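You operate a simulated robot arm through the tools that you are given. There is no shell and no other tool. Be economical: measure what you need, move in short steps, check, and stop when the job is done.

Carry out the task below with a simulated robot arm. There is one attempt and no reset: what you move stays moved.

TASK
Put things in order on the top of the speckled table. At the end: the white block (marked "TEST") from the top of the speckled table stands on top of the teal pad; the blue brush stands on top of the white card sleeve; one of the large bearings from the top of the speckled table is on the grey board; the orange clip from the top of the speckled table is in the black basket; whatever was shut is shut again. Leave all else as you found it, and nothing knocked over.
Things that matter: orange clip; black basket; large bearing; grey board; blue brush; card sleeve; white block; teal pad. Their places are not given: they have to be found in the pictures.

Only the result counts: the job must be done as asked and must still hold three seconds after the hand-in. Knocking over, shifting, dropping, spilling or breaking anything else fails it.

THE ROBOT
A 6-joint arm with a two-finger parallel gripper, fixed in place. Base frame: the origin is at the foot of the arm, x ahead of it, y to its left, z up; the work surface is at about z = 799. Readings come in mm, rad, newtons and seconds.
With the tool pointing down near the work surface it reaches from about 260 to 680 mm from the base axis. Its first joint turns from -1.152 to 1.152 rad. Payload 2.9 kg.
The tool frame sits at the grasp point between the pads (the TCP): z along the fingers, y along the line on which they close. The tips reach 30 mm beyond it. Largest opening 110 mm; finger width 20, thickness 10; the body of the gripper, 48 by 112 mm, starts 55 mm behind the TCP.
Orientation is told as [roll, pitch, yaw] about the base's x, y, z axes, in that order, counted from this pose: with the fingers straight down and closing along the base's y, the tool's x points along the base's -x, its y along +y and its z along -z.

THE INTERFACE
- The arm moves only by the tool drive_tool. Its argument "plan" is a list of rows, each a list of 3 entries, a list of its own where there are three numbers: the shift along the tool's x, y, z in mm, then the turn, a rotation vector about the tool's x, y, z in rad, then the finger opening in mm, from 0 to 110. In form: [[[dx, dy, dz], [wx, wy, wz], gripper], ...]. A call has 1 to 12 rows; each row shifts and turns the commanded pose from where the row before left it, along the tool's axes as they then stand. A row lasts 0.2 s, in which the tool goes at most 50 mm and 0.15 rad; a call with a longer step from one row to the next is refused whole, and so is a gripper value outside its range. A pose out of reach is approached as far as the arm can. The call stops where the force on the tool passes 40 N (or 10 N more than at its start, if that is more) or the arm is blocked; 0.2 s more then pass. The fingers move at their own pace (about 108 mm/s each) and stop on an object; they squeeze with about 24 N. The grip force told is the motor's: it shows also when the fingers shut on nothing. Time passes only in rows, and 0.2 s behind the last, so rows that do not move let the fingers close. It gives the time, the measured TCP pose, the force on the tool (base axes), the opening and the grip force at its end, in the units of the frame above (readings bear some noise).
- Cameras (640 x 400 px; columns grow to the right, rows downward): "scene" is fixed at [89.1, 454.4, 1371.8]; the picture's right is [-0.56, -0.83, 0.00], its down [-0.56, 0.38, -0.73] and it looks along [0.60, -0.41, -0.68] (base axes); focal length 260 px, centre (320, 200). "wrist" rides on the gripper at [-36, 0, -57] in the tool frame; the picture's right is [0.00, -1.00, 0.00], its down [0.97, 0.00, -0.24] and it looks along [0.24, 0.00, 0.97] (tool axes); focal length 218 px, centre (320, 200).
- capture(camera): a new picture of that camera. It takes no simulated time.
- measure_at(camera, pixels): there is no depth. For up to 12 entries [column, row, z] of the newest picture of that camera ("zoom" is the newest enlarged one), the place [x, y] in the base frame at which the ray of that pixel passes the height z, good to about 2 mm. It takes no simulated time.
- inspect(camera, box): a new picture of the part [left, top, right, bottom] of that camera's present view, enlarged. It takes no simulated time.
- hand_in(): hands the job in; it is judged then, once.

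Keep the steps short. Do not move on a guess: measure, check each grasp and each placing, and mend mistakes. In all there are 80 turns and 54 pictures (those below and enlarged ones count). Leave the gripper open and the arm clear of the work at the hand-in unless told otherwise, and finish with a single line.

The tools are called after "Emit:" as a command line: name --argument value ..., lists and objects as JSON in quotes. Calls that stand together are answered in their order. drive_tool: Moves the arm, as the interface text tells. Its arguments: {"type":"object","properties":{"plan":{"type":"array","items":{"type":"array"}}},"required":["plan"]} The other tools are called the same way: capture (camera) takes a picture; measure_at (camera, pixels) gives the place at which the rays of pixels pass given heights; inspect (camera, box) takes an enlarged picture of a part of a camera's view; hand_in () hands the job in.

At the start:

```text
time_s: 0.0
tcp_pos: [411.8, 268.5, 1095.3]
tool_rot: [0.001, -0.001, 0.002]
contact_force: [0.4, 0.0, -0.6]
finger_gap: 110.0
grasp_force: 0.0
```

scene: 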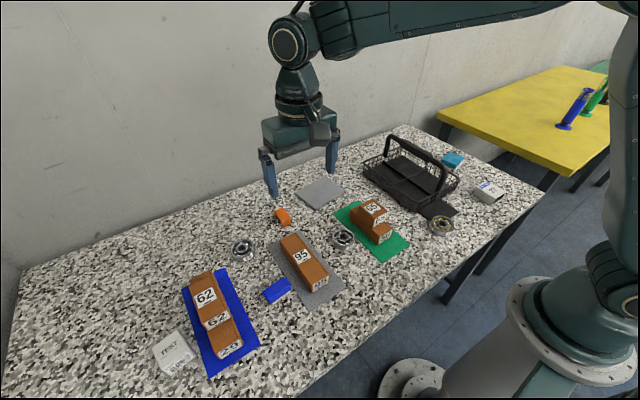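
wrist: 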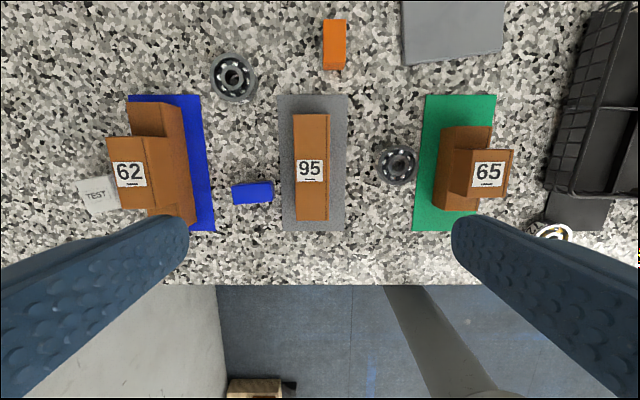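

I'll look closer at the two halves of the table to identify the things.

Emit:
inspect --camera "scene" --box '[340, 110, 540, 250]'

Emit:
inspect --camera "scene" --box '[140, 170, 360, 390]'

Emit:
inspect --camera "scene" --box '[440, 50, 640, 190]'

```text
2.86 times, centred on (440, 180) of scene
```

zoom: 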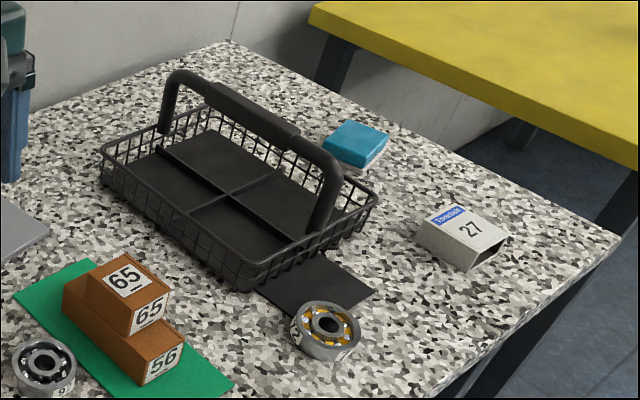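

```text
1.82 times, centred on (250, 280) of scene
```

zoom: 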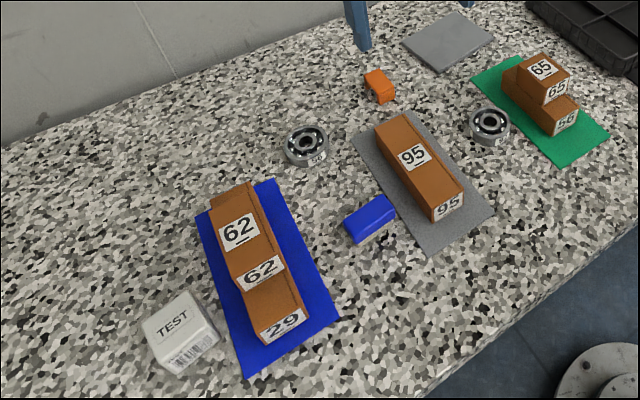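

```text
2.86 times, centred on (540, 120) of scene
```

zoom: 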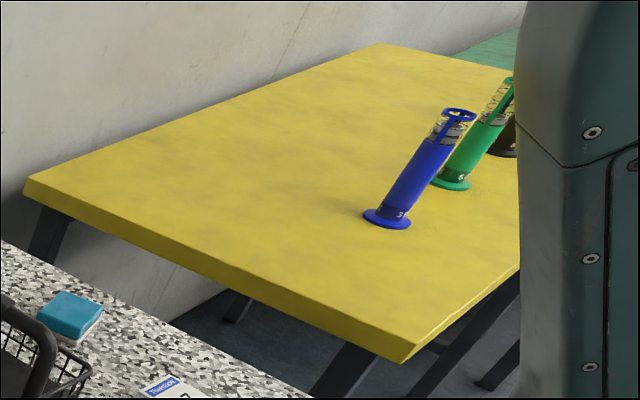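

The small blue and cyan things and the basket need a closer look. I'll keep height and swing the arm over the right half of the table for a wrist view.

Emit:
drive_tool --plan '[[[0, -45, 0], [0, 0, 0], 110], [[0, -45, 0], [0, 0, 0], 110], [[0, -45, 0], [0, 0, 0], 110], [[0, -45, 0], [0, 0, 0], 110], [[0, -45, 0], [0, 0, 0], 110], [[0, -45, 0], [0, 0, 0], 110], [[0, -45, 0], [0, 0, 0], 110], [[0, -45, 0], [0, 0, 0], 110], [[0, -45, 0], [0, 0, 0], 110]]'

Emit:
capture --camera "wrist"

Emit:
capture --camera "scene"

```text
time_s: 2.0
tcp_pos: [412.7, -134.9, 1093.8]
tool_rot: [0.0, 0.0, 0.002]
contact_force: [-0.3, 0.2, -0.2]
finger_gap: 110.0
grasp_force: 0.0
```

```text
48 pictures are left
```

wrist: 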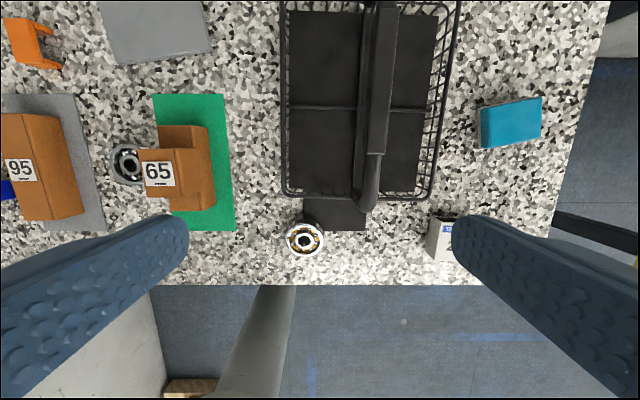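

```text
47 pictures are left
```

scene: 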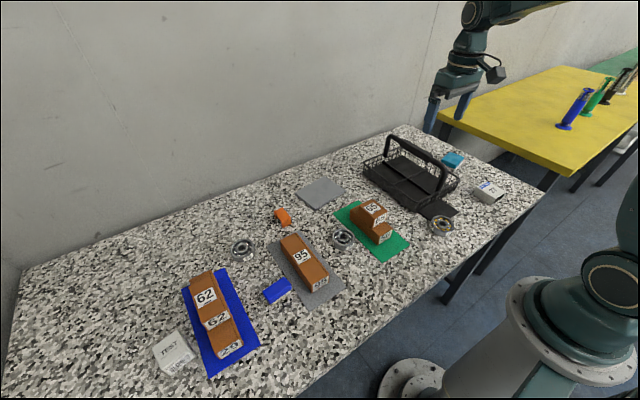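

Now enlarge basket, teal thing, sleeve.

Emit:
inspect --camera "wrist" --box '[260, 0, 480, 270]'

Emit:
inspect --camera "wrist" --box '[410, 80, 570, 280]'

Emit:
inspect --camera "scene" --box '[230, 200, 310, 310]'

```text
1.48 times, centred on (370, 135) of wrist
```

zoom: 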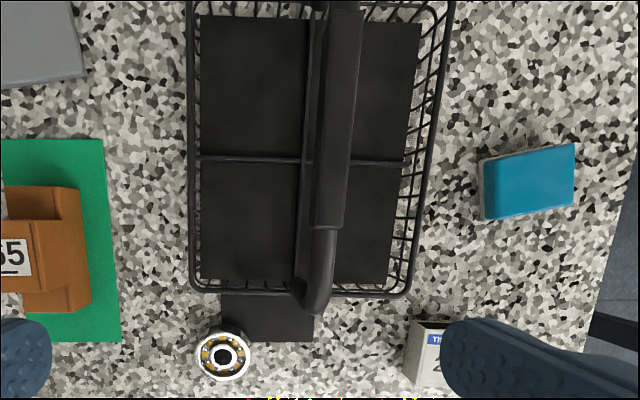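

```text
2.00 times, centred on (490, 180) of wrist
```

zoom: 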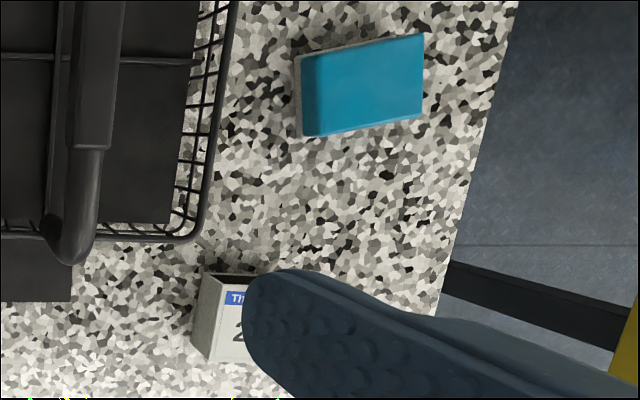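

```text
3.64 times, centred on (270, 255) of scene
```

zoom: 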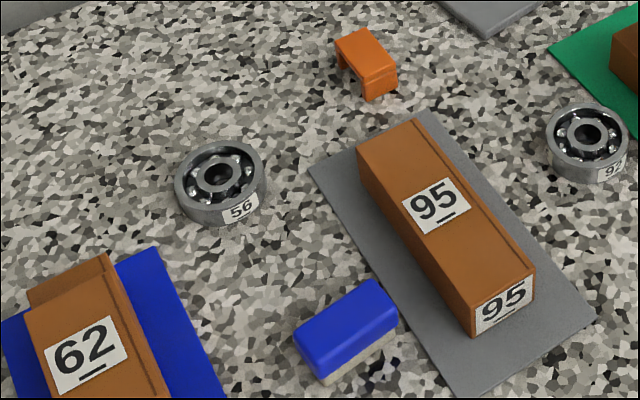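

I measure the teal pad, sleeve, basket, brass bearing from this wrist picture.

Emit:
measure_at --camera "wrist" --pixels '[[479, 106, 799], [541, 96, 825], [482, 148, 825], [541, 134, 825], [286, 240, 815], [324, 240, 815], [304, 223, 815], [304, 257, 815], [303, 240, 815], [281, 0, 850], [285, 198, 850], [428, 198, 850]]'

Emit:
measure_at --camera "scene" --pixels '[[231, 247, 815], [255, 247, 815], [332, 236, 815], [355, 236, 815], [428, 224, 815], [453, 224, 815], [320, 192, 803], [473, 188, 820], [490, 198, 820], [505, 192, 820], [278, 290, 820], [174, 352, 840]]'

```text
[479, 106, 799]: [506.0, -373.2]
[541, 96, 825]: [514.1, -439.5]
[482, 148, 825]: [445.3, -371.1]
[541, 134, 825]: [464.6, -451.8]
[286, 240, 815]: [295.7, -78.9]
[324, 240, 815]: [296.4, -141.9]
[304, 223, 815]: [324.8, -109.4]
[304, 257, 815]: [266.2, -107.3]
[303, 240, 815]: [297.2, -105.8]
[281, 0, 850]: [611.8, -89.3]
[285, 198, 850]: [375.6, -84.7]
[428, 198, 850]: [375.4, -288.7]
```

```text
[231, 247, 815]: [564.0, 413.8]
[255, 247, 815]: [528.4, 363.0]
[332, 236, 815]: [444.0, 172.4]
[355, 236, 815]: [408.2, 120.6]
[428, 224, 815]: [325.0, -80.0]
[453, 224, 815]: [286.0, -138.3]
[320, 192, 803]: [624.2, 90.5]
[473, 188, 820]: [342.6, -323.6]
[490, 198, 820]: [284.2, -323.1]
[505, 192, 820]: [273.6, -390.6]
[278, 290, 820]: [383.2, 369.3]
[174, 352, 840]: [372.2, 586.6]
```

All three bearings measure about 62–70 mm across. The brass-caged one at about (297,-107) is free-standing. I move above it for a close check.

Emit:
drive_tool --plan '[[[38, 9, 0], [0, 0, 0], 110], [[39, 9, 0], [0, 0, 0], 110], [[39, 9, 0], [0, 0, 0], 110], [[0, 0, 48], [0, 0, 0], 110], [[0, 0, 48], [0, 0, 0], 110], [[0, 0, 40], [0, 0, 0], 110]]'

Emit:
capture --camera "wrist"

Emit:
inspect --camera "scene" --box '[220, 190, 470, 300]'

```text
time_s: 3.4
tcp_pos: [298.4, -109.2, 958.3]
tool_rot: [0.0, 0.0, 0.0]
contact_force: [-0.1, -0.6, -0.3]
finger_gap: 110.0
grasp_force: 0.2
```

```text
43 pictures are left
```

wrist: 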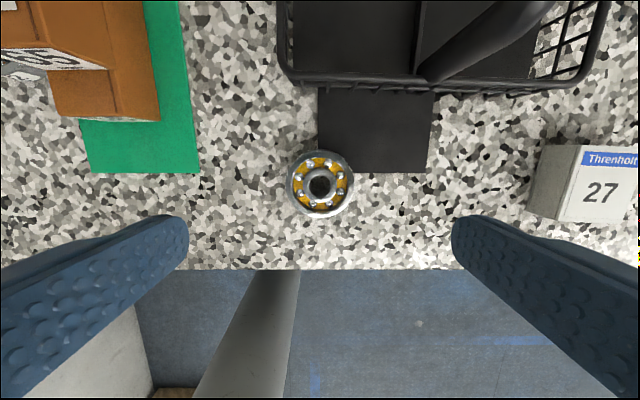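

```text
2.56 times, centred on (345, 245) of scene
```

zoom: 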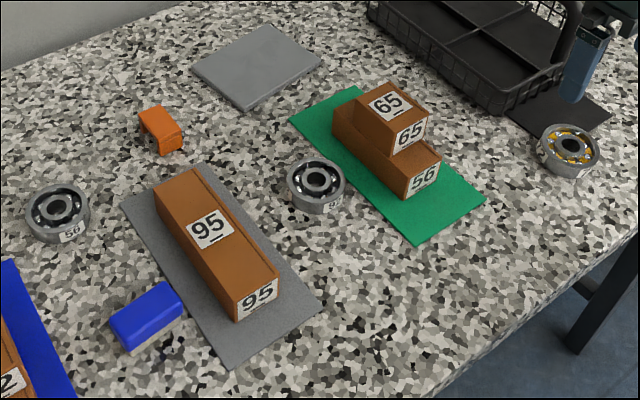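

Emit:
measure_at --camera "wrist" --pixels '[[287, 184, 818], [353, 184, 818], [320, 149, 818], [320, 217, 818], [320, 187, 818], [318, 172, 800], [432, 172, 800], [528, 216, 799], [559, 222, 840], [630, 222, 840], [579, 146, 840], [541, 148, 799]]'

Emit:
measure_at --camera "zoom" --pixels '[[24, 212, 815], [90, 212, 815], [286, 185, 815], [345, 185, 815], [536, 152, 815], [601, 152, 815], [258, 24, 803], [192, 69, 803], [245, 110, 803], [321, 62, 803]]'

```text
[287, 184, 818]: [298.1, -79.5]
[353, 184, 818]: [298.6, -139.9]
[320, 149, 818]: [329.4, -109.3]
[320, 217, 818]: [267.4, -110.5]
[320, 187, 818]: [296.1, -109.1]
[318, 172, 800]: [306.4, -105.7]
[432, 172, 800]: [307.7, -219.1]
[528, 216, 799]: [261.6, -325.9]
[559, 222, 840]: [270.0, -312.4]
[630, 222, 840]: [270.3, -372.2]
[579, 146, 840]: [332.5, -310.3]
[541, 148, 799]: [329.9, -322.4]
```

```text
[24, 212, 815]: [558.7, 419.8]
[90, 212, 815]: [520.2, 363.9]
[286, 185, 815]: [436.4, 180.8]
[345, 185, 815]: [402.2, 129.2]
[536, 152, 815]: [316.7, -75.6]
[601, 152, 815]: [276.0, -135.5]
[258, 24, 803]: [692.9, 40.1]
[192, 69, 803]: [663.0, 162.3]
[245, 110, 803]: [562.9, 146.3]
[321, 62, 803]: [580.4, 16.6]
```

Bearing centre about (297.5,-109.5), diameter 62. It lies on a dark mat's corner, so I'll keep the tips 4 mm above the table and lift straight up. Descend to TCP z≈833 and close.

Emit:
drive_tool --plan '[[[0, 0, 40], [0, 0, 0], 110], [[0, 0, 40], [0, 0, 0], 110], [[1, 0, 30], [0, 0, 0], 100], [[0, 0, 15], [0, 0, 0], 90], [[0, 0, 0], [0, 0, 0], 50], [[0, 0, 0], [0, 0, 0], 50], [[0, 0, 0], [0, 0, 0], 50]]'

```text
time_s: 5.0
tcp_pos: [296.1, -108.0, 834.7]
tool_rot: [-0.001, 0.001, 0.0]
contact_force: [-0.2, 0.8, 0.6]
finger_gap: 61.2
grasp_force: 24.0
```

Held at 61.2 mm. Lift and carry towards the grey board, passing left of the basket at height.

Emit:
drive_tool --plan '[[[0, 0, -40], [0, 0, 0], 50], [[0, 0, -45], [0, 0, 0], 50], [[0, 0, -45], [0, 0, 0], 50], [[0, 0, -30], [0, 0, 0], 50], [[0, 45, 0], [0, 0, 0], 50], [[0, 45, 0], [0, 0, 0], 50], [[-20, 40, 0], [0, 0, 0], 50], [[-40, 25, 0], [0, 0, 0], 50], [[-45, 20, 0], [0, 0, 0], 50], [[-45, 15, 0], [0, 0, 0], 50], [[-45, 10, 0], [0, 0, 0], 50]]'

Emit:
capture --camera "wrist"

```text
time_s: 7.4
tcp_pos: [491.2, 88.5, 994.0]
tool_rot: [0.001, 0.0, 0.0]
contact_force: [-0.2, -0.3, -1.8]
finger_gap: 61.4
grasp_force: 23.8
```

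```text
41 pictures are left
```

wrist: 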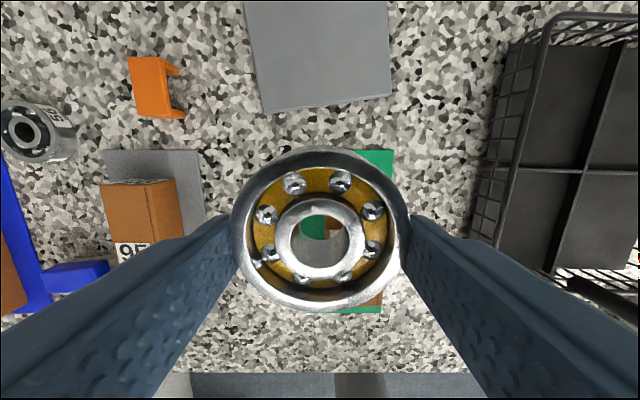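

Board's near edge corners at (262,114) and (391,92). Measure those, and the clip.

Emit:
measure_at --camera "wrist" --pixels '[[262, 114, 803], [391, 92, 803], [246, 0, 803], [387, 0, 803], [128, 57, 820], [165, 57, 820], [185, 118, 799], [138, 114, 820], [170, 118, 820], [600, 165, 803], [515, 162, 803], [510, 42, 840]]'

```text
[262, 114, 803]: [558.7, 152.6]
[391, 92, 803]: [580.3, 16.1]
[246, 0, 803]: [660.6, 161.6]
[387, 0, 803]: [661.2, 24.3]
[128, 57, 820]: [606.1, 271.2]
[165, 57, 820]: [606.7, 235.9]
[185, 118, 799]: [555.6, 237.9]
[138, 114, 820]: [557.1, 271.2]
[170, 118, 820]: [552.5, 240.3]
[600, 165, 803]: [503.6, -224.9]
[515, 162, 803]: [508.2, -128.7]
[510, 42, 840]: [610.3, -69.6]
```

Move ahead to (612,89) and down to TCP 850.

Emit:
drive_tool --plan '[[[-40, 0, 0], [0, 0, 0], 50], [[-41, 0, 0], [0, 0, 0], 50], [[-40, 0, 0], [0, 0, 0], 50], [[0, 0, 45], [0, 0, 0], 50], [[0, 0, 45], [0, 0, 0], 50], [[0, 0, 35], [0, 0, 0], 50], [[0, 0, 15], [0, 0, 0], 50], [[0, 0, 0], [0, 0, 0], 50]]'

Emit:
inspect --camera "scene" --box '[250, 140, 390, 240]'

```text
time_s: 9.2
tcp_pos: [611.9, 90.6, 853.6]
tool_rot: [-0.002, 0.0, 0.0]
contact_force: [0.3, 0.7, -2.8]
finger_gap: 61.2
grasp_force: 24.0
```

```text
4.00 times, centred on (320, 190) of scene
```

zoom: 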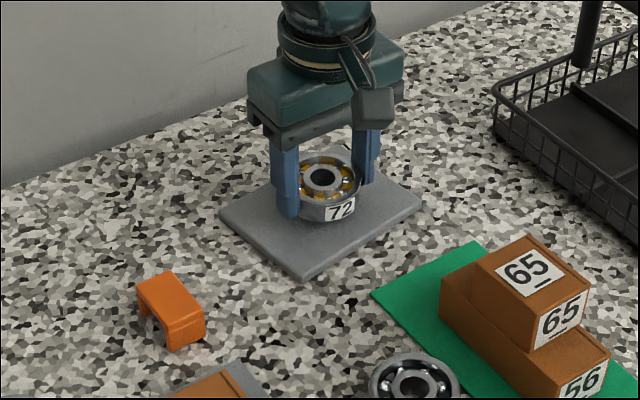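

Good position. Lower in small steps until contact is felt.

Emit:
drive_tool --plan '[[[0, 0, 4], [0, 0, 0], 50], [[0, 0, 3], [0, 0, 0], 50], [[0, 0, 2], [0, 0, 0], 50], [[0, 0, 2], [0, 0, 0], 50]]'

```text
time_s: 10.2
tcp_pos: [613.0, 90.6, 844.4]
tool_rot: [0.0, -0.001, 0.0]
contact_force: [-1.0, -0.4, 2.6]
finger_gap: 61.1
grasp_force: 23.3
```

Force beginning to show; a little further.

Emit:
drive_tool --plan '[[[0, 0, 1], [0, 0, 0], 50], [[0, 0, 1], [0, 0, 0], 50], [[0, 0, 0], [0, 0, 0], 50]]'

```text
time_s: 11.0
tcp_pos: [611.6, 91.2, 843.3]
tool_rot: [0.0, -0.005, -0.001]
contact_force: [1.1, -2.3, 10.5]
finger_gap: 61.0
grasp_force: 23.6
```

Contact (10 N). Release and rise, then over to the clip at about (581,255).

Emit:
drive_tool --plan '[[[0, 0, 0], [0, 0, 0], 80], [[0, 0, 0], [0, 0, 0], 100], [[0, 0, -20], [0, 0, 0], 100], [[0, 0, -45], [0, 0, 0], 100], [[0, 0, -45], [0, 0, 0], 100], [[10, 45, 0], [0, 0, 0], 110], [[10, 45, 0], [0, 0, 0], 110], [[10, 45, 0], [0, 0, 0], 110], [[0, 30, 0], [0, 0, 0], 110]]'

Emit:
capture --camera "wrist"

Emit:
inspect --camera "scene" --box '[250, 160, 350, 240]'

```text
time_s: 13.0
tcp_pos: [583.1, 258.3, 952.3]
tool_rot: [0.001, 0.0, -0.001]
contact_force: [0.2, -0.4, -0.1]
finger_gap: 109.8
grasp_force: 0.0
```

```text
39 pictures are left
```

wrist: 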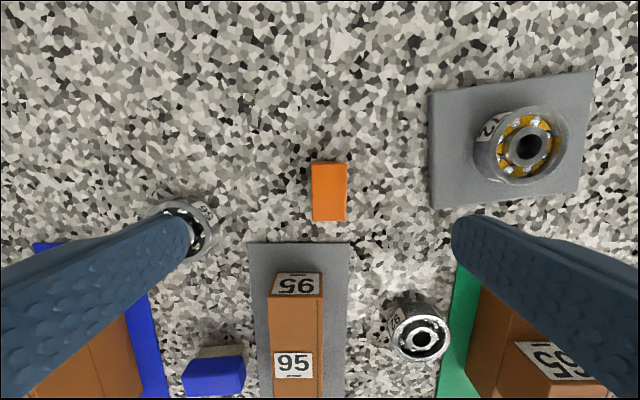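

```text
5.00 times, centred on (300, 200) of scene
```

zoom: 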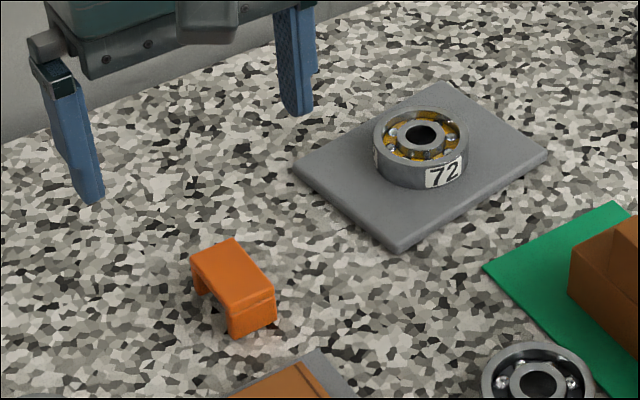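

Bearing rests on the board. Measure the clip's top corners.

Emit:
measure_at --camera "wrist" --pixels '[[312, 163, 822], [347, 163, 822], [312, 221, 822], [347, 221, 822], [347, 157, 799], [312, 163, 812], [347, 221, 812], [249, 243, 800]]'

```text
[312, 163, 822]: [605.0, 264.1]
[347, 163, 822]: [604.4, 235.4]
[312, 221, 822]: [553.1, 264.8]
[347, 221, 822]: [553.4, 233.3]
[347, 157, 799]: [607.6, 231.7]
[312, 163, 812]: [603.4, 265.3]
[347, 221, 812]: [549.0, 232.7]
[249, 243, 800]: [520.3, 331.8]
```

Clip is about 30 mm wide in y, centre (578.5,249.5). Align, descend to 834, and close.

Emit:
drive_tool --plan '[[[4.5, -8.5, 0], [0, 0, 0], 80], [[0, 0, 45], [0, 0, 0], 75], [[0, 0, 45], [0, 0, 0], 75], [[0, 0, 22], [0, 0, 0], 70], [[0, 0, 6], [0, 0, 0], 70], [[0, 0, 0], [0, 0, 0], 15], [[0, 0, 0], [0, 0, 0], 15], [[0, 0, 0], [0, 0, 0], 15]]'

```text
time_s: 14.8
tcp_pos: [577.8, 246.8, 831.8]
tool_rot: [0.001, 0.0, -0.001]
contact_force: [-0.5, 0.1, -0.6]
finger_gap: 28.9
grasp_force: 24.1
```

Clip held (28.9 mm). Lift and move towards the basket's left side while staying short of the handle, then look.

Emit:
drive_tool --plan '[[[0, 0, -45], [0, 0, 0], 15], [[0, 0, -45], [0, 0, 0], 15], [[0, 0, -45], [0, 0, 0], 15], [[0, 0, -45], [0, 0, 0], 15], [[15, -45, 0], [0, 0, 0], 15], [[20, -45, 0], [0, 0, 0], 15], [[20, -45, 0], [0, 0, 0], 15], [[20, -45, 0], [0, 0, 0], 15], [[20, -45, 0], [0, 0, 0], 15], [[20, -45, 0], [0, 0, 0], 15], [[13, -45, 0], [0, 0, 0], 15], [[0, -45, 0], [0, 0, 0], 15]]'

Emit:
capture --camera "wrist"

```text
time_s: 17.4
tcp_pos: [450.1, -113.1, 1011.1]
tool_rot: [0.001, 0.0, 0.001]
contact_force: [0.0, 0.1, -0.7]
finger_gap: 29.2
grasp_force: 24.5
```

```text
37 pictures are left
```

wrist: 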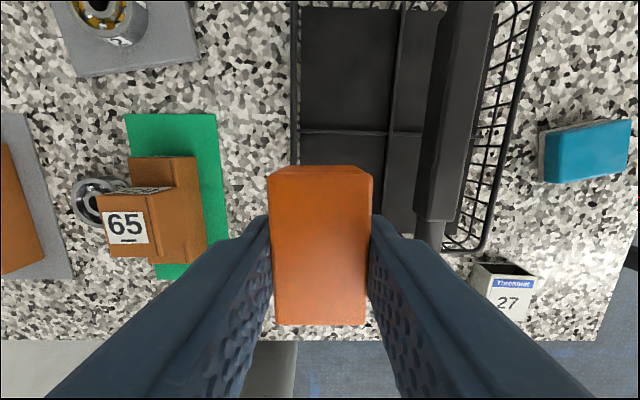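

Measure basket's left rim, floor edges, cross divider, handle top.

Emit:
measure_at --camera "wrist" --pixels '[[302, 125, 803], [295, 125, 850], [392, 130, 803], [392, 130, 820], [302, 6, 803], [340, 132, 803], [340, 132, 820], [426, 218, 930], [460, 218, 930], [418, 240, 850], [442, 240, 850], [448, 10, 930]]'

Emit:
inspect --camera "scene" --box '[350, 110, 480, 220]'

```text
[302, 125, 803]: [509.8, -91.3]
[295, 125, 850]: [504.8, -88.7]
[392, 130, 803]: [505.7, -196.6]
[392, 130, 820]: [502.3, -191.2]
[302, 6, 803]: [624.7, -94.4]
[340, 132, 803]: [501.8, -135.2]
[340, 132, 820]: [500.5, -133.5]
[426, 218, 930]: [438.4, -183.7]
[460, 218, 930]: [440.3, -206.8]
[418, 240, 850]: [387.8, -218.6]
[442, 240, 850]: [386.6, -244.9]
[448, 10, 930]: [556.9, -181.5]
```

```text
3.64 times, centred on (415, 165) of scene
```

zoom: 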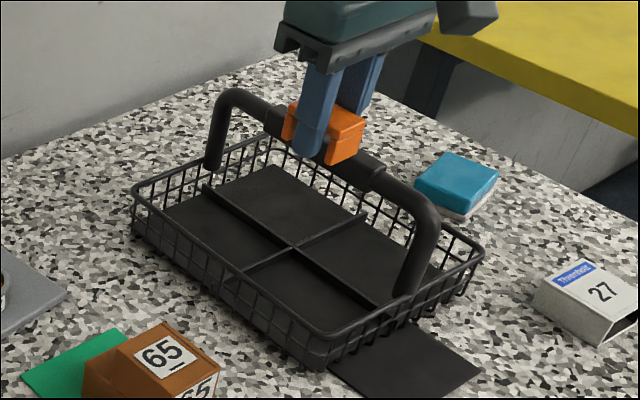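

The left-front compartment spans about x 380–502, y −92 to −193, and the handle's inner face is near y −177. I'll turn the gripper −90° about its own axis so its narrow side faces the handle.

Emit:
drive_tool --plan '[[[0, 0, 0], [0, 0, -0.1428], 15], [[0, 0, 0], [0, 0, -0.1428], 15], [[0, 0, 0], [0, 0, -0.1428], 15], [[0, 0, 0], [0, 0, -0.1428], 15], [[0, 0, 0], [0, 0, -0.1428], 15], [[0, 0, 0], [0, 0, -0.1428], 15], [[0, 0, 0], [0, 0, -0.1428], 15], [[0, 0, 0], [0, 0, -0.1428], 15], [[0, 0, 0], [0, 0, -0.1428], 15], [[0, 0, 0], [0, 0, -0.1428], 15], [[0, 0, 0], [0, 0, -0.1428], 15], [[25, 10, 0], [0, 0, 0], 15]]'

Emit:
capture --camera "wrist"

```text
time_s: 20.0
tcp_pos: [440.3, -138.4, 1011.2]
tool_rot: [0.0, 0.0, 1.571]
contact_force: [0.7, -0.6, 0.5]
finger_gap: 29.5
grasp_force: 24.3
```

```text
35 pictures are left
```

wrist: 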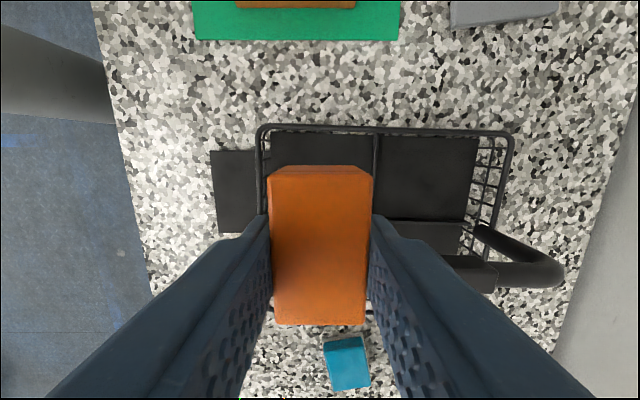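

Clear of the handle. Descend into the compartment in steps, to TCP ≈ 846.

Emit:
drive_tool --plan '[[[0, 0, 40], [0, 0, 0], 15], [[0, 0, 40], [0, 0, 0], 15], [[0, 0, 40], [0, 0, 0], 15], [[0, 0, 25], [0, 0, 0], 15], [[0, 0, 15], [0, 0, 0], 15], [[0, 0, 4], [0, 0, 0], 15]]'

Emit:
inspect --camera "scene" --box '[350, 110, 480, 220]'

```text
time_s: 21.4
tcp_pos: [438.8, -138.4, 848.5]
tool_rot: [0.001, 0.001, 1.569]
contact_force: [0.3, -0.1, -0.1]
finger_gap: 29.2
grasp_force: 24.5
```

```text
3.64 times, centred on (415, 165) of scene
```

zoom: 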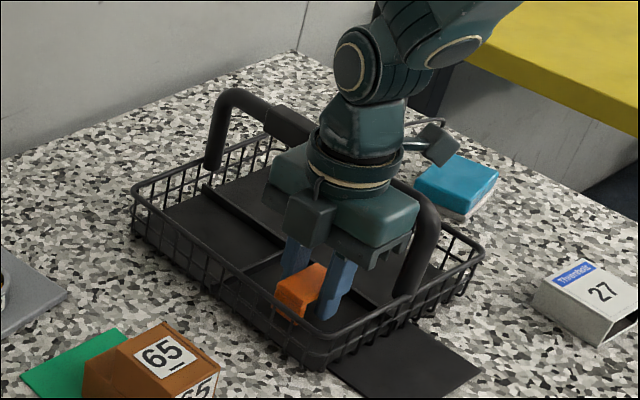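

Lower gently to contact.

Emit:
drive_tool --plan '[[[0, 0, 3], [0, 0, 0], 15], [[0, 0, 3], [0, 0, 0], 15], [[0, 0, 2], [0, 0, 0], 15], [[0, 0, 2], [0, 0, 0], 15], [[0, 0, 0], [0, 0, 0], 15]]'

```text
time_s: 22.6
tcp_pos: [439.2, -137.8, 840.4]
tool_rot: [-0.001, 0.0, 1.572]
contact_force: [-3.7, -1.5, 23.8]
finger_gap: 29.0
grasp_force: 23.9
```

Contact. Ease up 2 mm, open to 55, and rise straight.

Emit:
drive_tool --plan '[[[0, 0, -2], [0, 0, 0], 15], [[0, 0, 0], [0, 0, 0], 45], [[0, 0, 0], [0, 0, 0], 55], [[0, 0, -20], [0, 0, 0], 55], [[0, 0, -40], [0, 0, 0], 55], [[0, 0, -45], [0, 0, 0], 55], [[0, 0, -45], [0, 0, 0], 55], [[0, 0, -45], [0, 0, 0], 55]]'

Emit:
capture --camera "wrist"

```text
time_s: 24.4
tcp_pos: [438.6, -139.7, 1036.3]
tool_rot: [0.001, 0.0, 1.571]
contact_force: [0.4, 0.2, 0.0]
finger_gap: 55.0
grasp_force: 0.1
```

```text
33 pictures are left
```

wrist: 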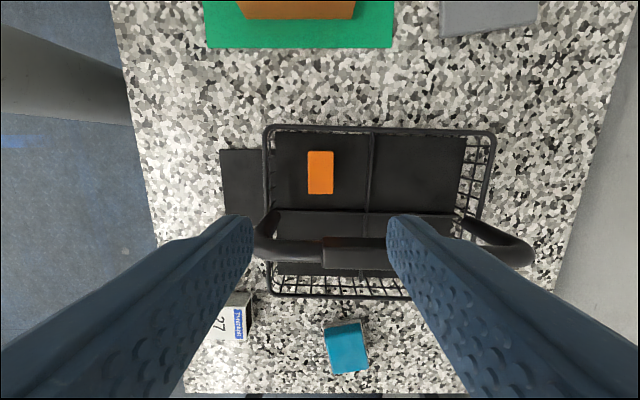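

Clip lies in the basket. Next the blue brush at about (383,369); its long axis lies along y, so the present yaw suits. Fly over at height.

Emit:
drive_tool --plan '[[[-46, 5, 0], [0, 0, 0], 110], [[-46, 5, 0], [0, 0, 0], 110], [[-46, 5, 0], [0, 0, 0], 110], [[-46, 5, 0], [0, 0, 0], 110], [[-46, 5, 0], [0, 0, 0], 110], [[-46, 5, 0], [0, 0, 0], 110], [[-46, 5, 0], [0, 0, 0], 110], [[-46, 5, 0], [0, 0, 0], 110], [[-46, 5, 0], [0, 0, 0], 110], [[-46, 5, 0], [0, 0, 0], 110], [[-46, 5, 20], [0, 0, 0], 110], [[0, 0, 40], [0, 0, 0], 110]]'

Emit:
capture --camera "wrist"

```text
refused: row 11 steps farther than a row can; nothing moved
```

```text
32 pictures are left
```

wrist: 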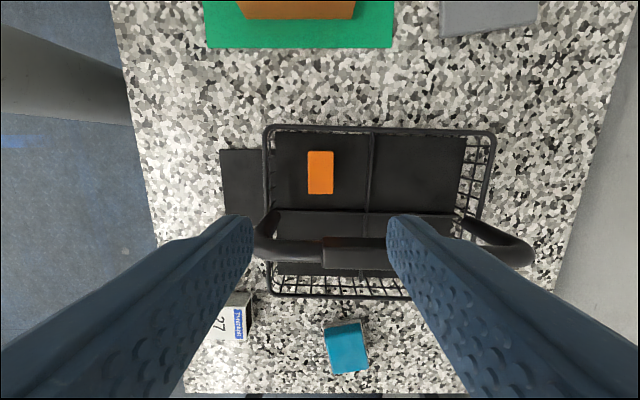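

Row 11 was too long; same plan with level flight, descending only in the last row.

Emit:
drive_tool --plan '[[[-46, 5, 0], [0, 0, 0], 110], [[-46, 5, 0], [0, 0, 0], 110], [[-46, 5, 0], [0, 0, 0], 110], [[-46, 5, 0], [0, 0, 0], 110], [[-46, 5, 0], [0, 0, 0], 110], [[-46, 5, 0], [0, 0, 0], 110], [[-46, 5, 0], [0, 0, 0], 110], [[-46, 5, 0], [0, 0, 0], 110], [[-46, 5, 0], [0, 0, 0], 110], [[-46, 5, 0], [0, 0, 0], 110], [[-46, 5, 0], [0, 0, 0], 110], [[0, 0, 45], [0, 0, 0], 110]]'

Emit:
capture --camera "wrist"

```text
time_s: 27.0
tcp_pos: [383.2, 369.0, 990.8]
tool_rot: [0.001, 0.001, 1.568]
contact_force: [0.6, 1.4, -0.1]
finger_gap: 110.0
grasp_force: 0.1
```

```text
31 pictures are left
```

wrist: 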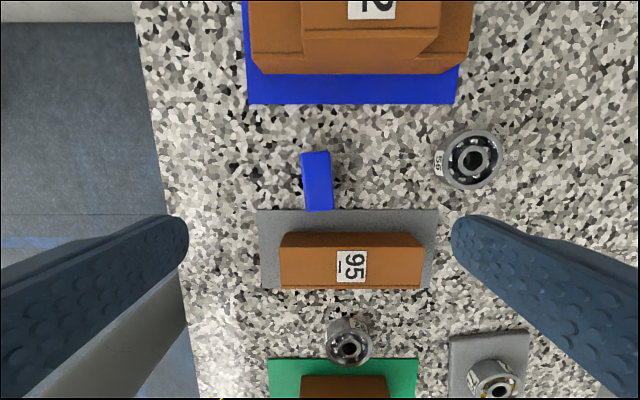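

Emit:
inspect --camera "wrist" --box '[250, 120, 390, 240]'

Emit:
measure_at --camera "wrist" --pixels '[[302, 154, 825], [331, 152, 825], [334, 208, 825], [307, 211, 825], [442, 210, 799], [257, 209, 799], [302, 290, 840], [280, 240, 850], [418, 235, 850]]'

```text
3.33 times, centred on (320, 180) of wrist
```

zoom: 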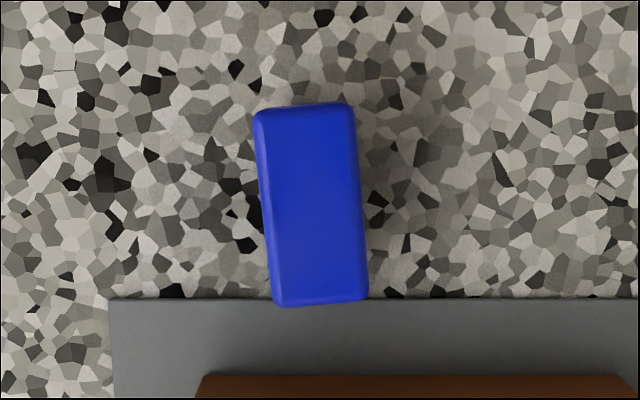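

```text
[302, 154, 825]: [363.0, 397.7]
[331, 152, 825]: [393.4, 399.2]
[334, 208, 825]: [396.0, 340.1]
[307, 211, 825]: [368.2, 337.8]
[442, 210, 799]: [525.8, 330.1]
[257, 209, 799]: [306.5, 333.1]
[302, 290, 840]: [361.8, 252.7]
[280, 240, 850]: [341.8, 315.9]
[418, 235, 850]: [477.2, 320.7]
```

Brush about 30×60 mm, centre (380.5,369), turned about +0.08 rad. Align, descend to 834, close.

Emit:
drive_tool --plan '[[[0, 2.5, 0], [0, 0, -0.08], 80], [[0, 0, 45], [0, 0, 0], 70], [[0, 0, 45], [0, 0, 0], 70], [[0, 0, 40], [0, 0, 0], 70], [[0, 0, 20], [0, 0, 0], 70], [[0, 0, 6], [0, 0, 0], 70], [[0, 0, 0], [0, 0, 0], 15], [[0, 0, 0], [0, 0, 0], 15], [[0, 0, 0], [0, 0, 0], 15]]'

```text
time_s: 29.0
tcp_pos: [381.8, 368.0, 834.9]
tool_rot: [0.0, -0.001, 1.651]
contact_force: [-1.0, -0.9, -0.5]
finger_gap: 29.0
grasp_force: 24.7
```

Brush held (29.0). Lift and fly toward the sleeve in front of the basket.

Emit:
drive_tool --plan '[[[0, 0, -45], [0, 0, 0.08], 15], [[0, 0, -45], [0, 0, 0], 15], [[0, 0, -45], [0, 0, 0], 15], [[0, 0, -42], [0, 0, 0], 15], [[45, 15, 0], [0, 0, 0], 15], [[45, 15, 0], [0, 0, 0], 15], [[45, 15, 0], [0, 0, 0], 15], [[45, 15, 0], [0, 0, 0], 15], [[45, 15, 0], [0, 0, 0], 15], [[49, 5, 0], [0, 0, 0], 15], [[49, 0, 0], [0, 0, 0], 15], [[49, 0, 0], [0, 0, 0], 15]]'

Emit:
drive_tool --plan '[[[46, 0, 0], [0, 0, 0], 15], [[46, 0, 0], [0, 0, 0], 15], [[46, 0, 0], [0, 0, 0], 15], [[46, 0, 0], [0, 0, 0], 15], [[46, 0, 0], [0, 0, 0], 15]]'

Emit:
capture --camera "wrist"

```text
time_s: 31.6
tcp_pos: [301.1, -3.0, 1011.7]
tool_rot: [0.001, 0.0, 1.573]
contact_force: [0.7, -0.3, -0.7]
finger_gap: 29.1
grasp_force: 24.6
```

```text
time_s: 32.8
tcp_pos: [299.4, -231.3, 1010.7]
tool_rot: [-0.001, 0.001, 1.572]
contact_force: [-0.3, -0.5, -0.8]
finger_gap: 29.3
grasp_force: 23.4
```

```text
29 pictures are left
```

wrist: 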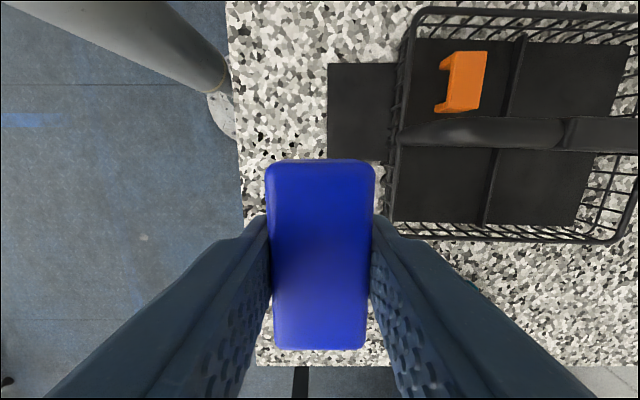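

The brush hides the sleeve. I fly beyond it (y≈−415), so it appears above the brush in the view.

Emit:
drive_tool --plan '[[[46, 0, 0], [0, 0, 0], 15], [[46, 0, 0], [0, 0, 0], 15], [[46, 0, 0], [0, 0, 0], 15], [[46, 0, 0], [0, 0, 0], 15]]'

Emit:
capture --camera "wrist"

Emit:
inspect --camera "scene" --box '[440, 150, 540, 220]'

```text
time_s: 33.8
tcp_pos: [301.4, -417.9, 1012.0]
tool_rot: [0.0, 0.0, 1.571]
contact_force: [-0.2, -0.2, -0.6]
finger_gap: 29.2
grasp_force: 23.9
```

```text
28 pictures are left
```

wrist: 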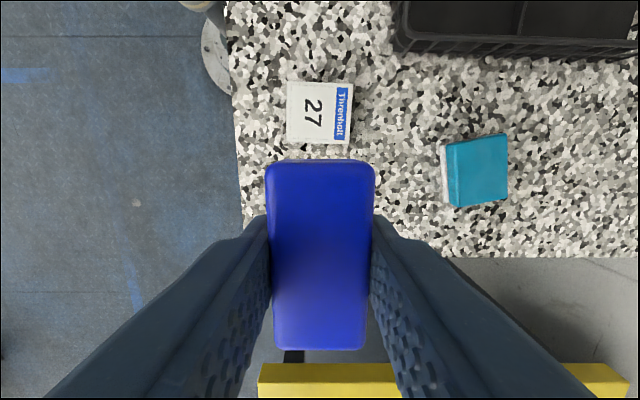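

```text
5.71 times, centred on (490, 185) of scene
```

zoom: 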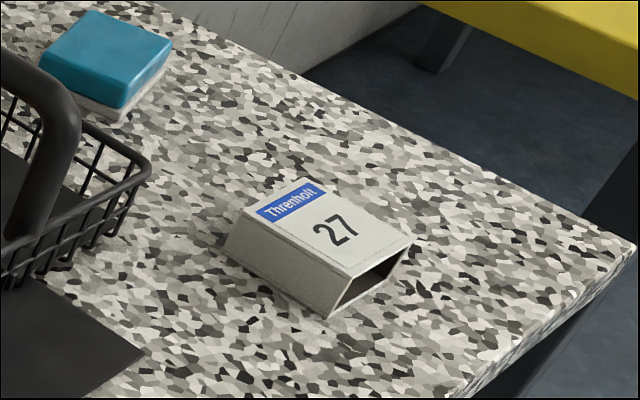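

Emit:
inspect --camera "wrist" --box '[260, 60, 540, 235]'

Emit:
measure_at --camera "wrist" --pixels '[[287, 82, 825], [354, 84, 825], [350, 143, 825], [286, 142, 825], [287, 82, 835], [354, 84, 835], [350, 143, 835], [286, 142, 835]]'

Emit:
measure_at --camera "scene" --pixels '[[476.5, 186.5, 825], [488.5, 180.5, 825], [507.5, 191.5, 825], [493, 199, 825], [476.5, 186.5, 835], [488.5, 180.5, 835], [507.5, 191.5, 835], [493, 199, 835]]'

```text
2.29 times, centred on (400, 148) of wrist
```

zoom: 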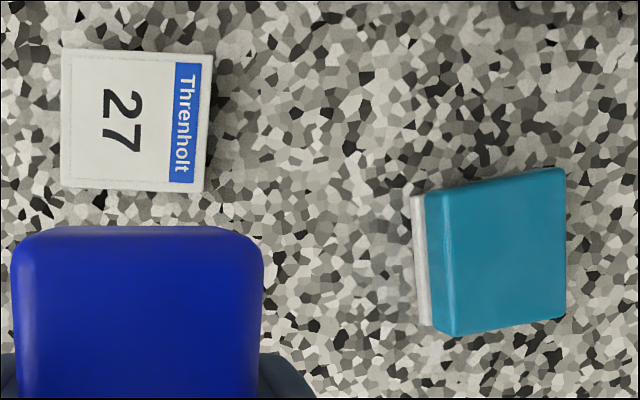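

```text
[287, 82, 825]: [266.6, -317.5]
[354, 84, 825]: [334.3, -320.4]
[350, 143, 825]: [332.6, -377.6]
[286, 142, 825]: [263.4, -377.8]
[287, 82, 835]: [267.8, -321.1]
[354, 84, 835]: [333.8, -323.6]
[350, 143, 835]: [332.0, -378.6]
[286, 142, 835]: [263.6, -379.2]
```

```text
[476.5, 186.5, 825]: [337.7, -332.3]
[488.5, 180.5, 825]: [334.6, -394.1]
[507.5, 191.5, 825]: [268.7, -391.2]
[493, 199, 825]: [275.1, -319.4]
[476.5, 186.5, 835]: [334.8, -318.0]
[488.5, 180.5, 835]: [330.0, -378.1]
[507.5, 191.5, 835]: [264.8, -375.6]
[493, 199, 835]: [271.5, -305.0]
```

Both cameras agree on a sleeve top at z≈834, centre (298.5,−349). Move over it and descend to TCP 882.

Emit:
drive_tool --plan '[[[-34, 3, 0], [0, 0, 0], 15], [[-34, 0, 0], [0, 0, 0], 15], [[0, 0, 45], [0, 0, 0], 15], [[0, 0, 45], [0, 0, 0], 15], [[0, 0, 30], [0, 0, 0], 15], [[0, 0, 10], [0, 0, 0], 15], [[0, 0, 0], [0, 0, 0], 15]]'

Emit:
inspect --camera "scene" --box '[440, 140, 540, 210]'

```text
time_s: 35.4
tcp_pos: [298.5, -350.4, 882.0]
tool_rot: [-0.001, 0.0, 1.571]
contact_force: [-0.2, 0.2, -1.1]
finger_gap: 28.9
grasp_force: 24.2
```

```text
5.71 times, centred on (490, 175) of scene
```

zoom: 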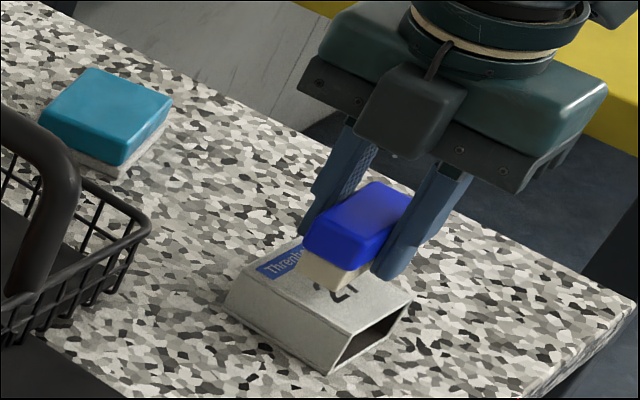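

Well centred. Lower in small steps to contact.

Emit:
drive_tool --plan '[[[0, 0, 3], [0, 0, 0], 15], [[0, 0, 3], [0, 0, 0], 15], [[0, 0, 2], [0, 0, 0], 15], [[0, 0, 2], [0, 0, 0], 15], [[0, 0, 0], [0, 0, 0], 15]]'

```text
time_s: 36.6
tcp_pos: [298.6, -350.4, 872.7]
tool_rot: [-0.002, 0.0, 1.568]
contact_force: [-0.1, -0.4, -0.5]
finger_gap: 29.3
grasp_force: 23.9
```

Emit:
drive_tool --plan '[[[0, 0, 1], [0, 0, 0], 15], [[0, 0, 1], [0, 0, 0], 15], [[0, 0, 1], [0, 0, 0], 15], [[0, 0, 0], [0, 0, 0], 15]]'

```text
time_s: 37.6
tcp_pos: [298.9, -350.8, 868.5]
tool_rot: [0.0, 0.001, 1.57]
contact_force: [0.4, 0.0, -1.2]
finger_gap: 29.5
grasp_force: 23.8
```

Still free (869); continue in 1 mm steps.

Emit:
drive_tool --plan '[[[0, 0, 1], [0, 0, 0], 15], [[0, 0, 1], [0, 0, 0], 15], [[0, 0, 1], [0, 0, 0], 15], [[0, 0, 0], [0, 0, 0], 15]]'

Emit:
inspect --camera "scene" --box '[460, 150, 530, 205]'

```text
time_s: 38.6
tcp_pos: [299.2, -350.6, 865.2]
tool_rot: [-0.004, 0.002, 1.571]
contact_force: [-2.2, 1.3, 17.7]
finger_gap: 29.6
grasp_force: 23.9
```

```text
7.27 times, centred on (495, 178) of scene
```

zoom: 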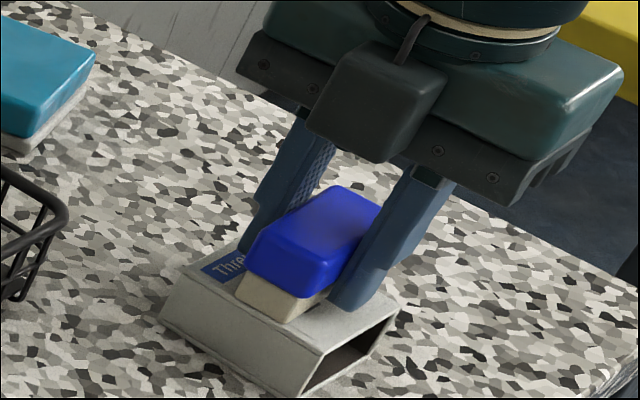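

Contact 18 N. Ease 1.5 mm, open to 50, rise.

Emit:
drive_tool --plan '[[[0, 0, -1.5], [0, 0, 0], 15], [[0, 0, 0], [0, 0, 0], 40], [[0, 0, 0], [0, 0, 0], 55], [[0, 0, -15], [0, 0, 0], 60], [[0, 0, -45], [0, 0, 0], 60], [[0, 0, -45], [0, 0, 0], 60], [[0, 0, -45], [0, 0, 0], 110]]'

Emit:
capture --camera "wrist"

```text
time_s: 40.2
tcp_pos: [298.9, -351.3, 1018.2]
tool_rot: [0.0, 0.0, 1.571]
contact_force: [0.0, -0.2, 0.5]
finger_gap: 109.8
grasp_force: 0.1
```

```text
23 pictures are left
```

wrist: 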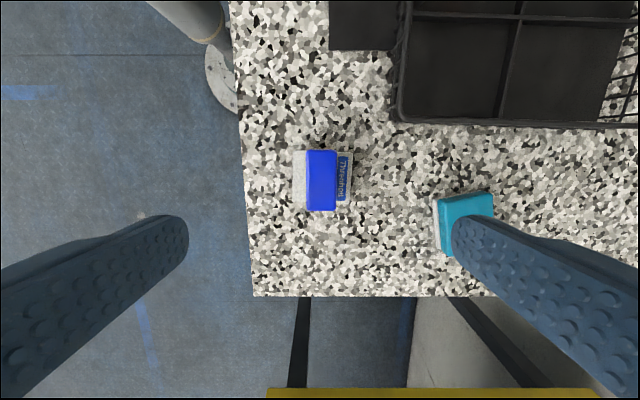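

Brush rests on the sleeve. Now fly over to the TEST block at the far left.

Emit:
drive_tool --plan '[[[-49, 0, 0], [0, 0, 0], 110], [[-49, 0, 0], [0, 0, 0], 110], [[-49, 0, 0], [0, 0, 0], 110], [[-49, 0, 0], [0, 0, 0], 110], [[-49, 0, 0], [0, 0, 0], 110], [[-49, 0, 0], [0, 0, 0], 110], [[-49, 0, 0], [0, 0, 0], 110], [[-49, 0, 0], [0, 0, 0], 110], [[-49, 0, 0], [0, 0, 0], 110], [[-49, 0, 0], [0, 0, 0], 110], [[-49, 0, 0], [0, 0, 0], 110], [[-49, 0, 0], [0, 0, 0], 110]]'

Emit:
drive_tool --plan '[[[-48, -7, 0], [0, 0, 0], 110], [[-48, -7, 0], [0, 0, 0], 110], [[-48, -7, 0], [0, 0, 0], 110], [[-48, -7, 0], [0, 0, 0], 110], [[-48, -7, 0], [0, 0, 0], 110], [[-45, -7, 0], [0, 0, 0], 110], [[0, 0, 0], [0, 0, 0], 110]]'

Emit:
capture --camera "wrist"

```text
time_s: 42.8
tcp_pos: [298.2, 239.2, 1019.0]
tool_rot: [-0.001, 0.001, 1.571]
contact_force: [-0.2, -0.7, -0.7]
finger_gap: 110.3
grasp_force: 0.0
```

```text
time_s: 44.4
tcp_pos: [342.0, 523.9, 1015.9]
tool_rot: [0.0, 0.002, 1.571]
contact_force: [0.4, 0.5, -1.0]
finger_gap: 110.0
grasp_force: 0.1
```

```text
22 pictures are left
```

wrist: 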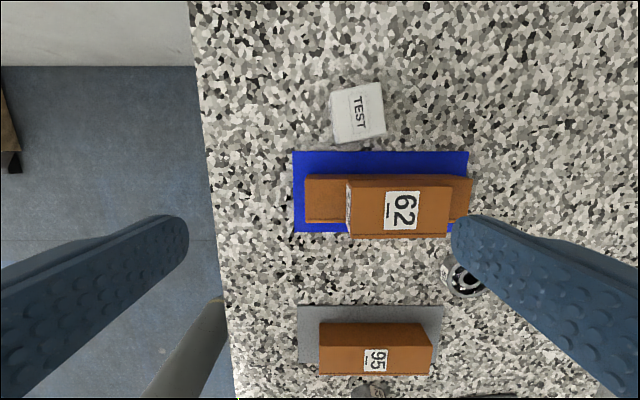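

Emit:
inspect --camera "wrist" --box '[280, 60, 440, 160]'

Emit:
measure_at --camera "wrist" --pixels '[[332, 92, 830], [380, 84, 830], [386, 135, 830], [335, 144, 830], [332, 92, 840], [380, 84, 840], [386, 135, 840], [335, 144, 840], [293, 152, 800], [468, 152, 800], [306, 176, 840], [471, 178, 840]]'

Emit:
inspect --camera "scene" --box '[140, 310, 240, 390]'

```text
4.00 times, centred on (360, 110) of wrist
```

zoom: 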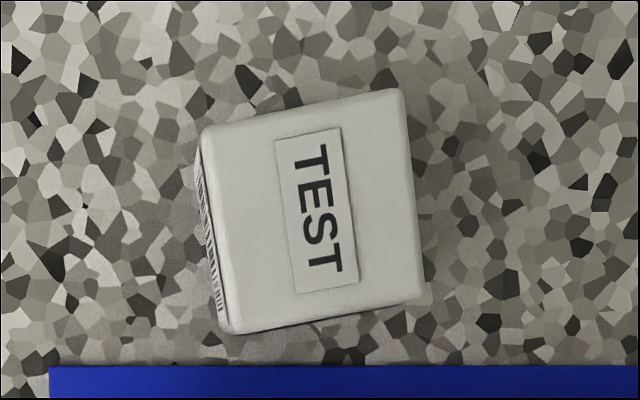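

```text
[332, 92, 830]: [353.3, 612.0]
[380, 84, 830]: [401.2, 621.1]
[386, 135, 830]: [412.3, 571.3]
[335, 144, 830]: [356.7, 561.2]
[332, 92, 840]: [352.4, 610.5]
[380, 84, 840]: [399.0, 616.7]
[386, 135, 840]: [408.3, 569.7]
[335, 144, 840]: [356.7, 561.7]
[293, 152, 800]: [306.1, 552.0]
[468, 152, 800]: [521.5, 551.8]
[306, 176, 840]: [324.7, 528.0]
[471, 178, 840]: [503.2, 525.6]
```

```text
5.00 times, centred on (190, 350) of scene
```

zoom: 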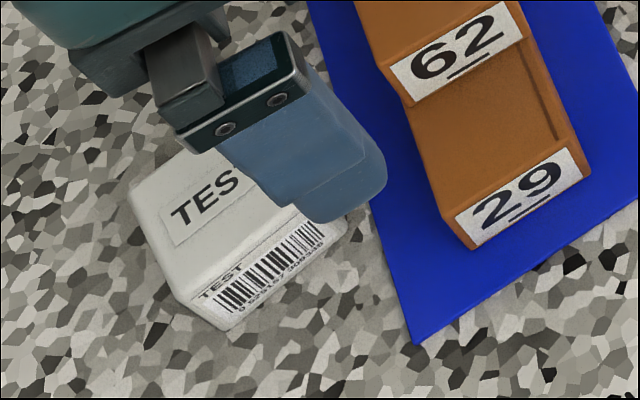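

Emit:
measure_at --camera "scene" --pixels '[[172, 347, 830], [172, 347, 835], [172, 347, 840], [172, 347, 850], [151.6, 348.4, 835], [162, 367, 835], [151.6, 348.4, 845], [162, 367, 845]]'

```text
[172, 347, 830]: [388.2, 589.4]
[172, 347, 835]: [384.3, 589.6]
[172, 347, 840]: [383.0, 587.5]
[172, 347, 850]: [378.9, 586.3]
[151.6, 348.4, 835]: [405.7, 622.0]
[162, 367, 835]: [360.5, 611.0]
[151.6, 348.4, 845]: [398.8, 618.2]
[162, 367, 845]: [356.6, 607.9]
```

Block top z≈843, centre (379.5,589.5), turned about 8.5°. At radius 702 it is at the edge of reach. I'll turn the gripper to its faces, tilt the fingers outward 0.2 rad about the closing axis, move above it and see how well the arm tracks.

Emit:
drive_tool --plan '[[[0, 0, 0], [0, 0, -0.15], 110], [[0, 0, 0], [0, -0.1, 0], 110], [[0, 0, 0], [0, -0.1, 0], 110], [[-27.3, -23.2, 5.5], [0, 0, 0], 110], [[-27.3, -23.2, 5.5], [0, 0, 0], 110], [[7.7, 0, 37.9], [0, 0, 0], 110], [[7.7, 0, 37.9], [0, 0, 0], 110], [[5, 0, 24], [0, 0, 0], 110], [[0, 0, 0], [0, 0, 0], 110]]'

Emit:
capture --camera "wrist"

Emit:
inspect --camera "scene" --box '[120, 270, 280, 390]'

```text
time_s: 46.4
tcp_pos: [367.0, 560.5, 913.5]
tool_rot: [0.0, -0.202, 1.719]
contact_force: [-0.4, 0.3, 0.0]
finger_gap: 109.9
grasp_force: 0.1
out of reach, approached as far as the arm can: row 5
```

```text
19 pictures are left
```

wrist: 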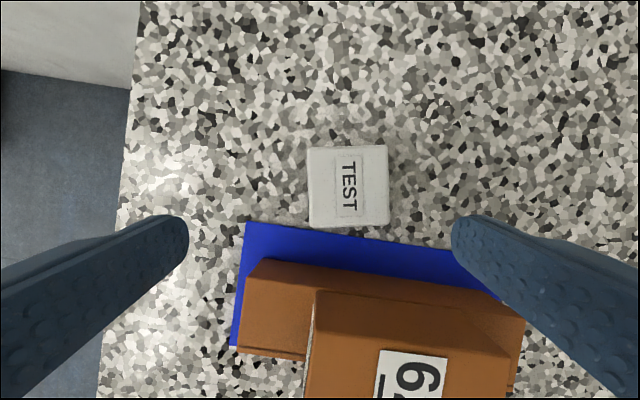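

```text
3.33 times, centred on (200, 330) of scene
```

zoom: 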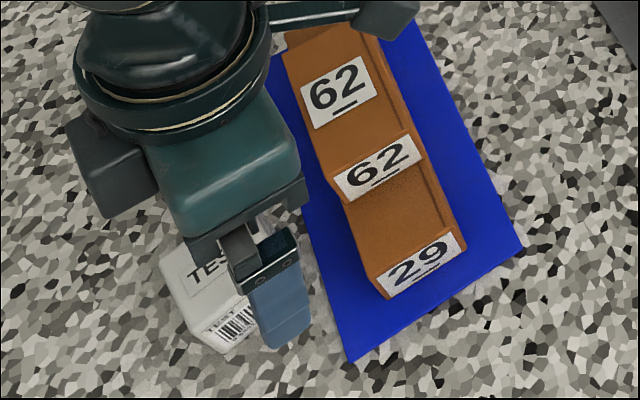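

The arm stopped short at (367,560). I'll tilt a further 0.1 rad and go the remaining way at this height.

Emit:
drive_tool --plan '[[[0, 0, 0], [0, -0.1, 0], 110], [[-12.8, -8.3, 4], [0, 0, 0], 110], [[-12.8, -8.3, 4], [0, 0, 0], 110], [[0, 0, 0], [0, 0, 0], 110]]'

```text
time_s: 47.4
tcp_pos: [378.8, 590.5, 913.0]
tool_rot: [0.0, -0.301, 1.722]
contact_force: [-0.2, -0.9, -0.7]
finger_gap: 110.0
grasp_force: 0.0
```

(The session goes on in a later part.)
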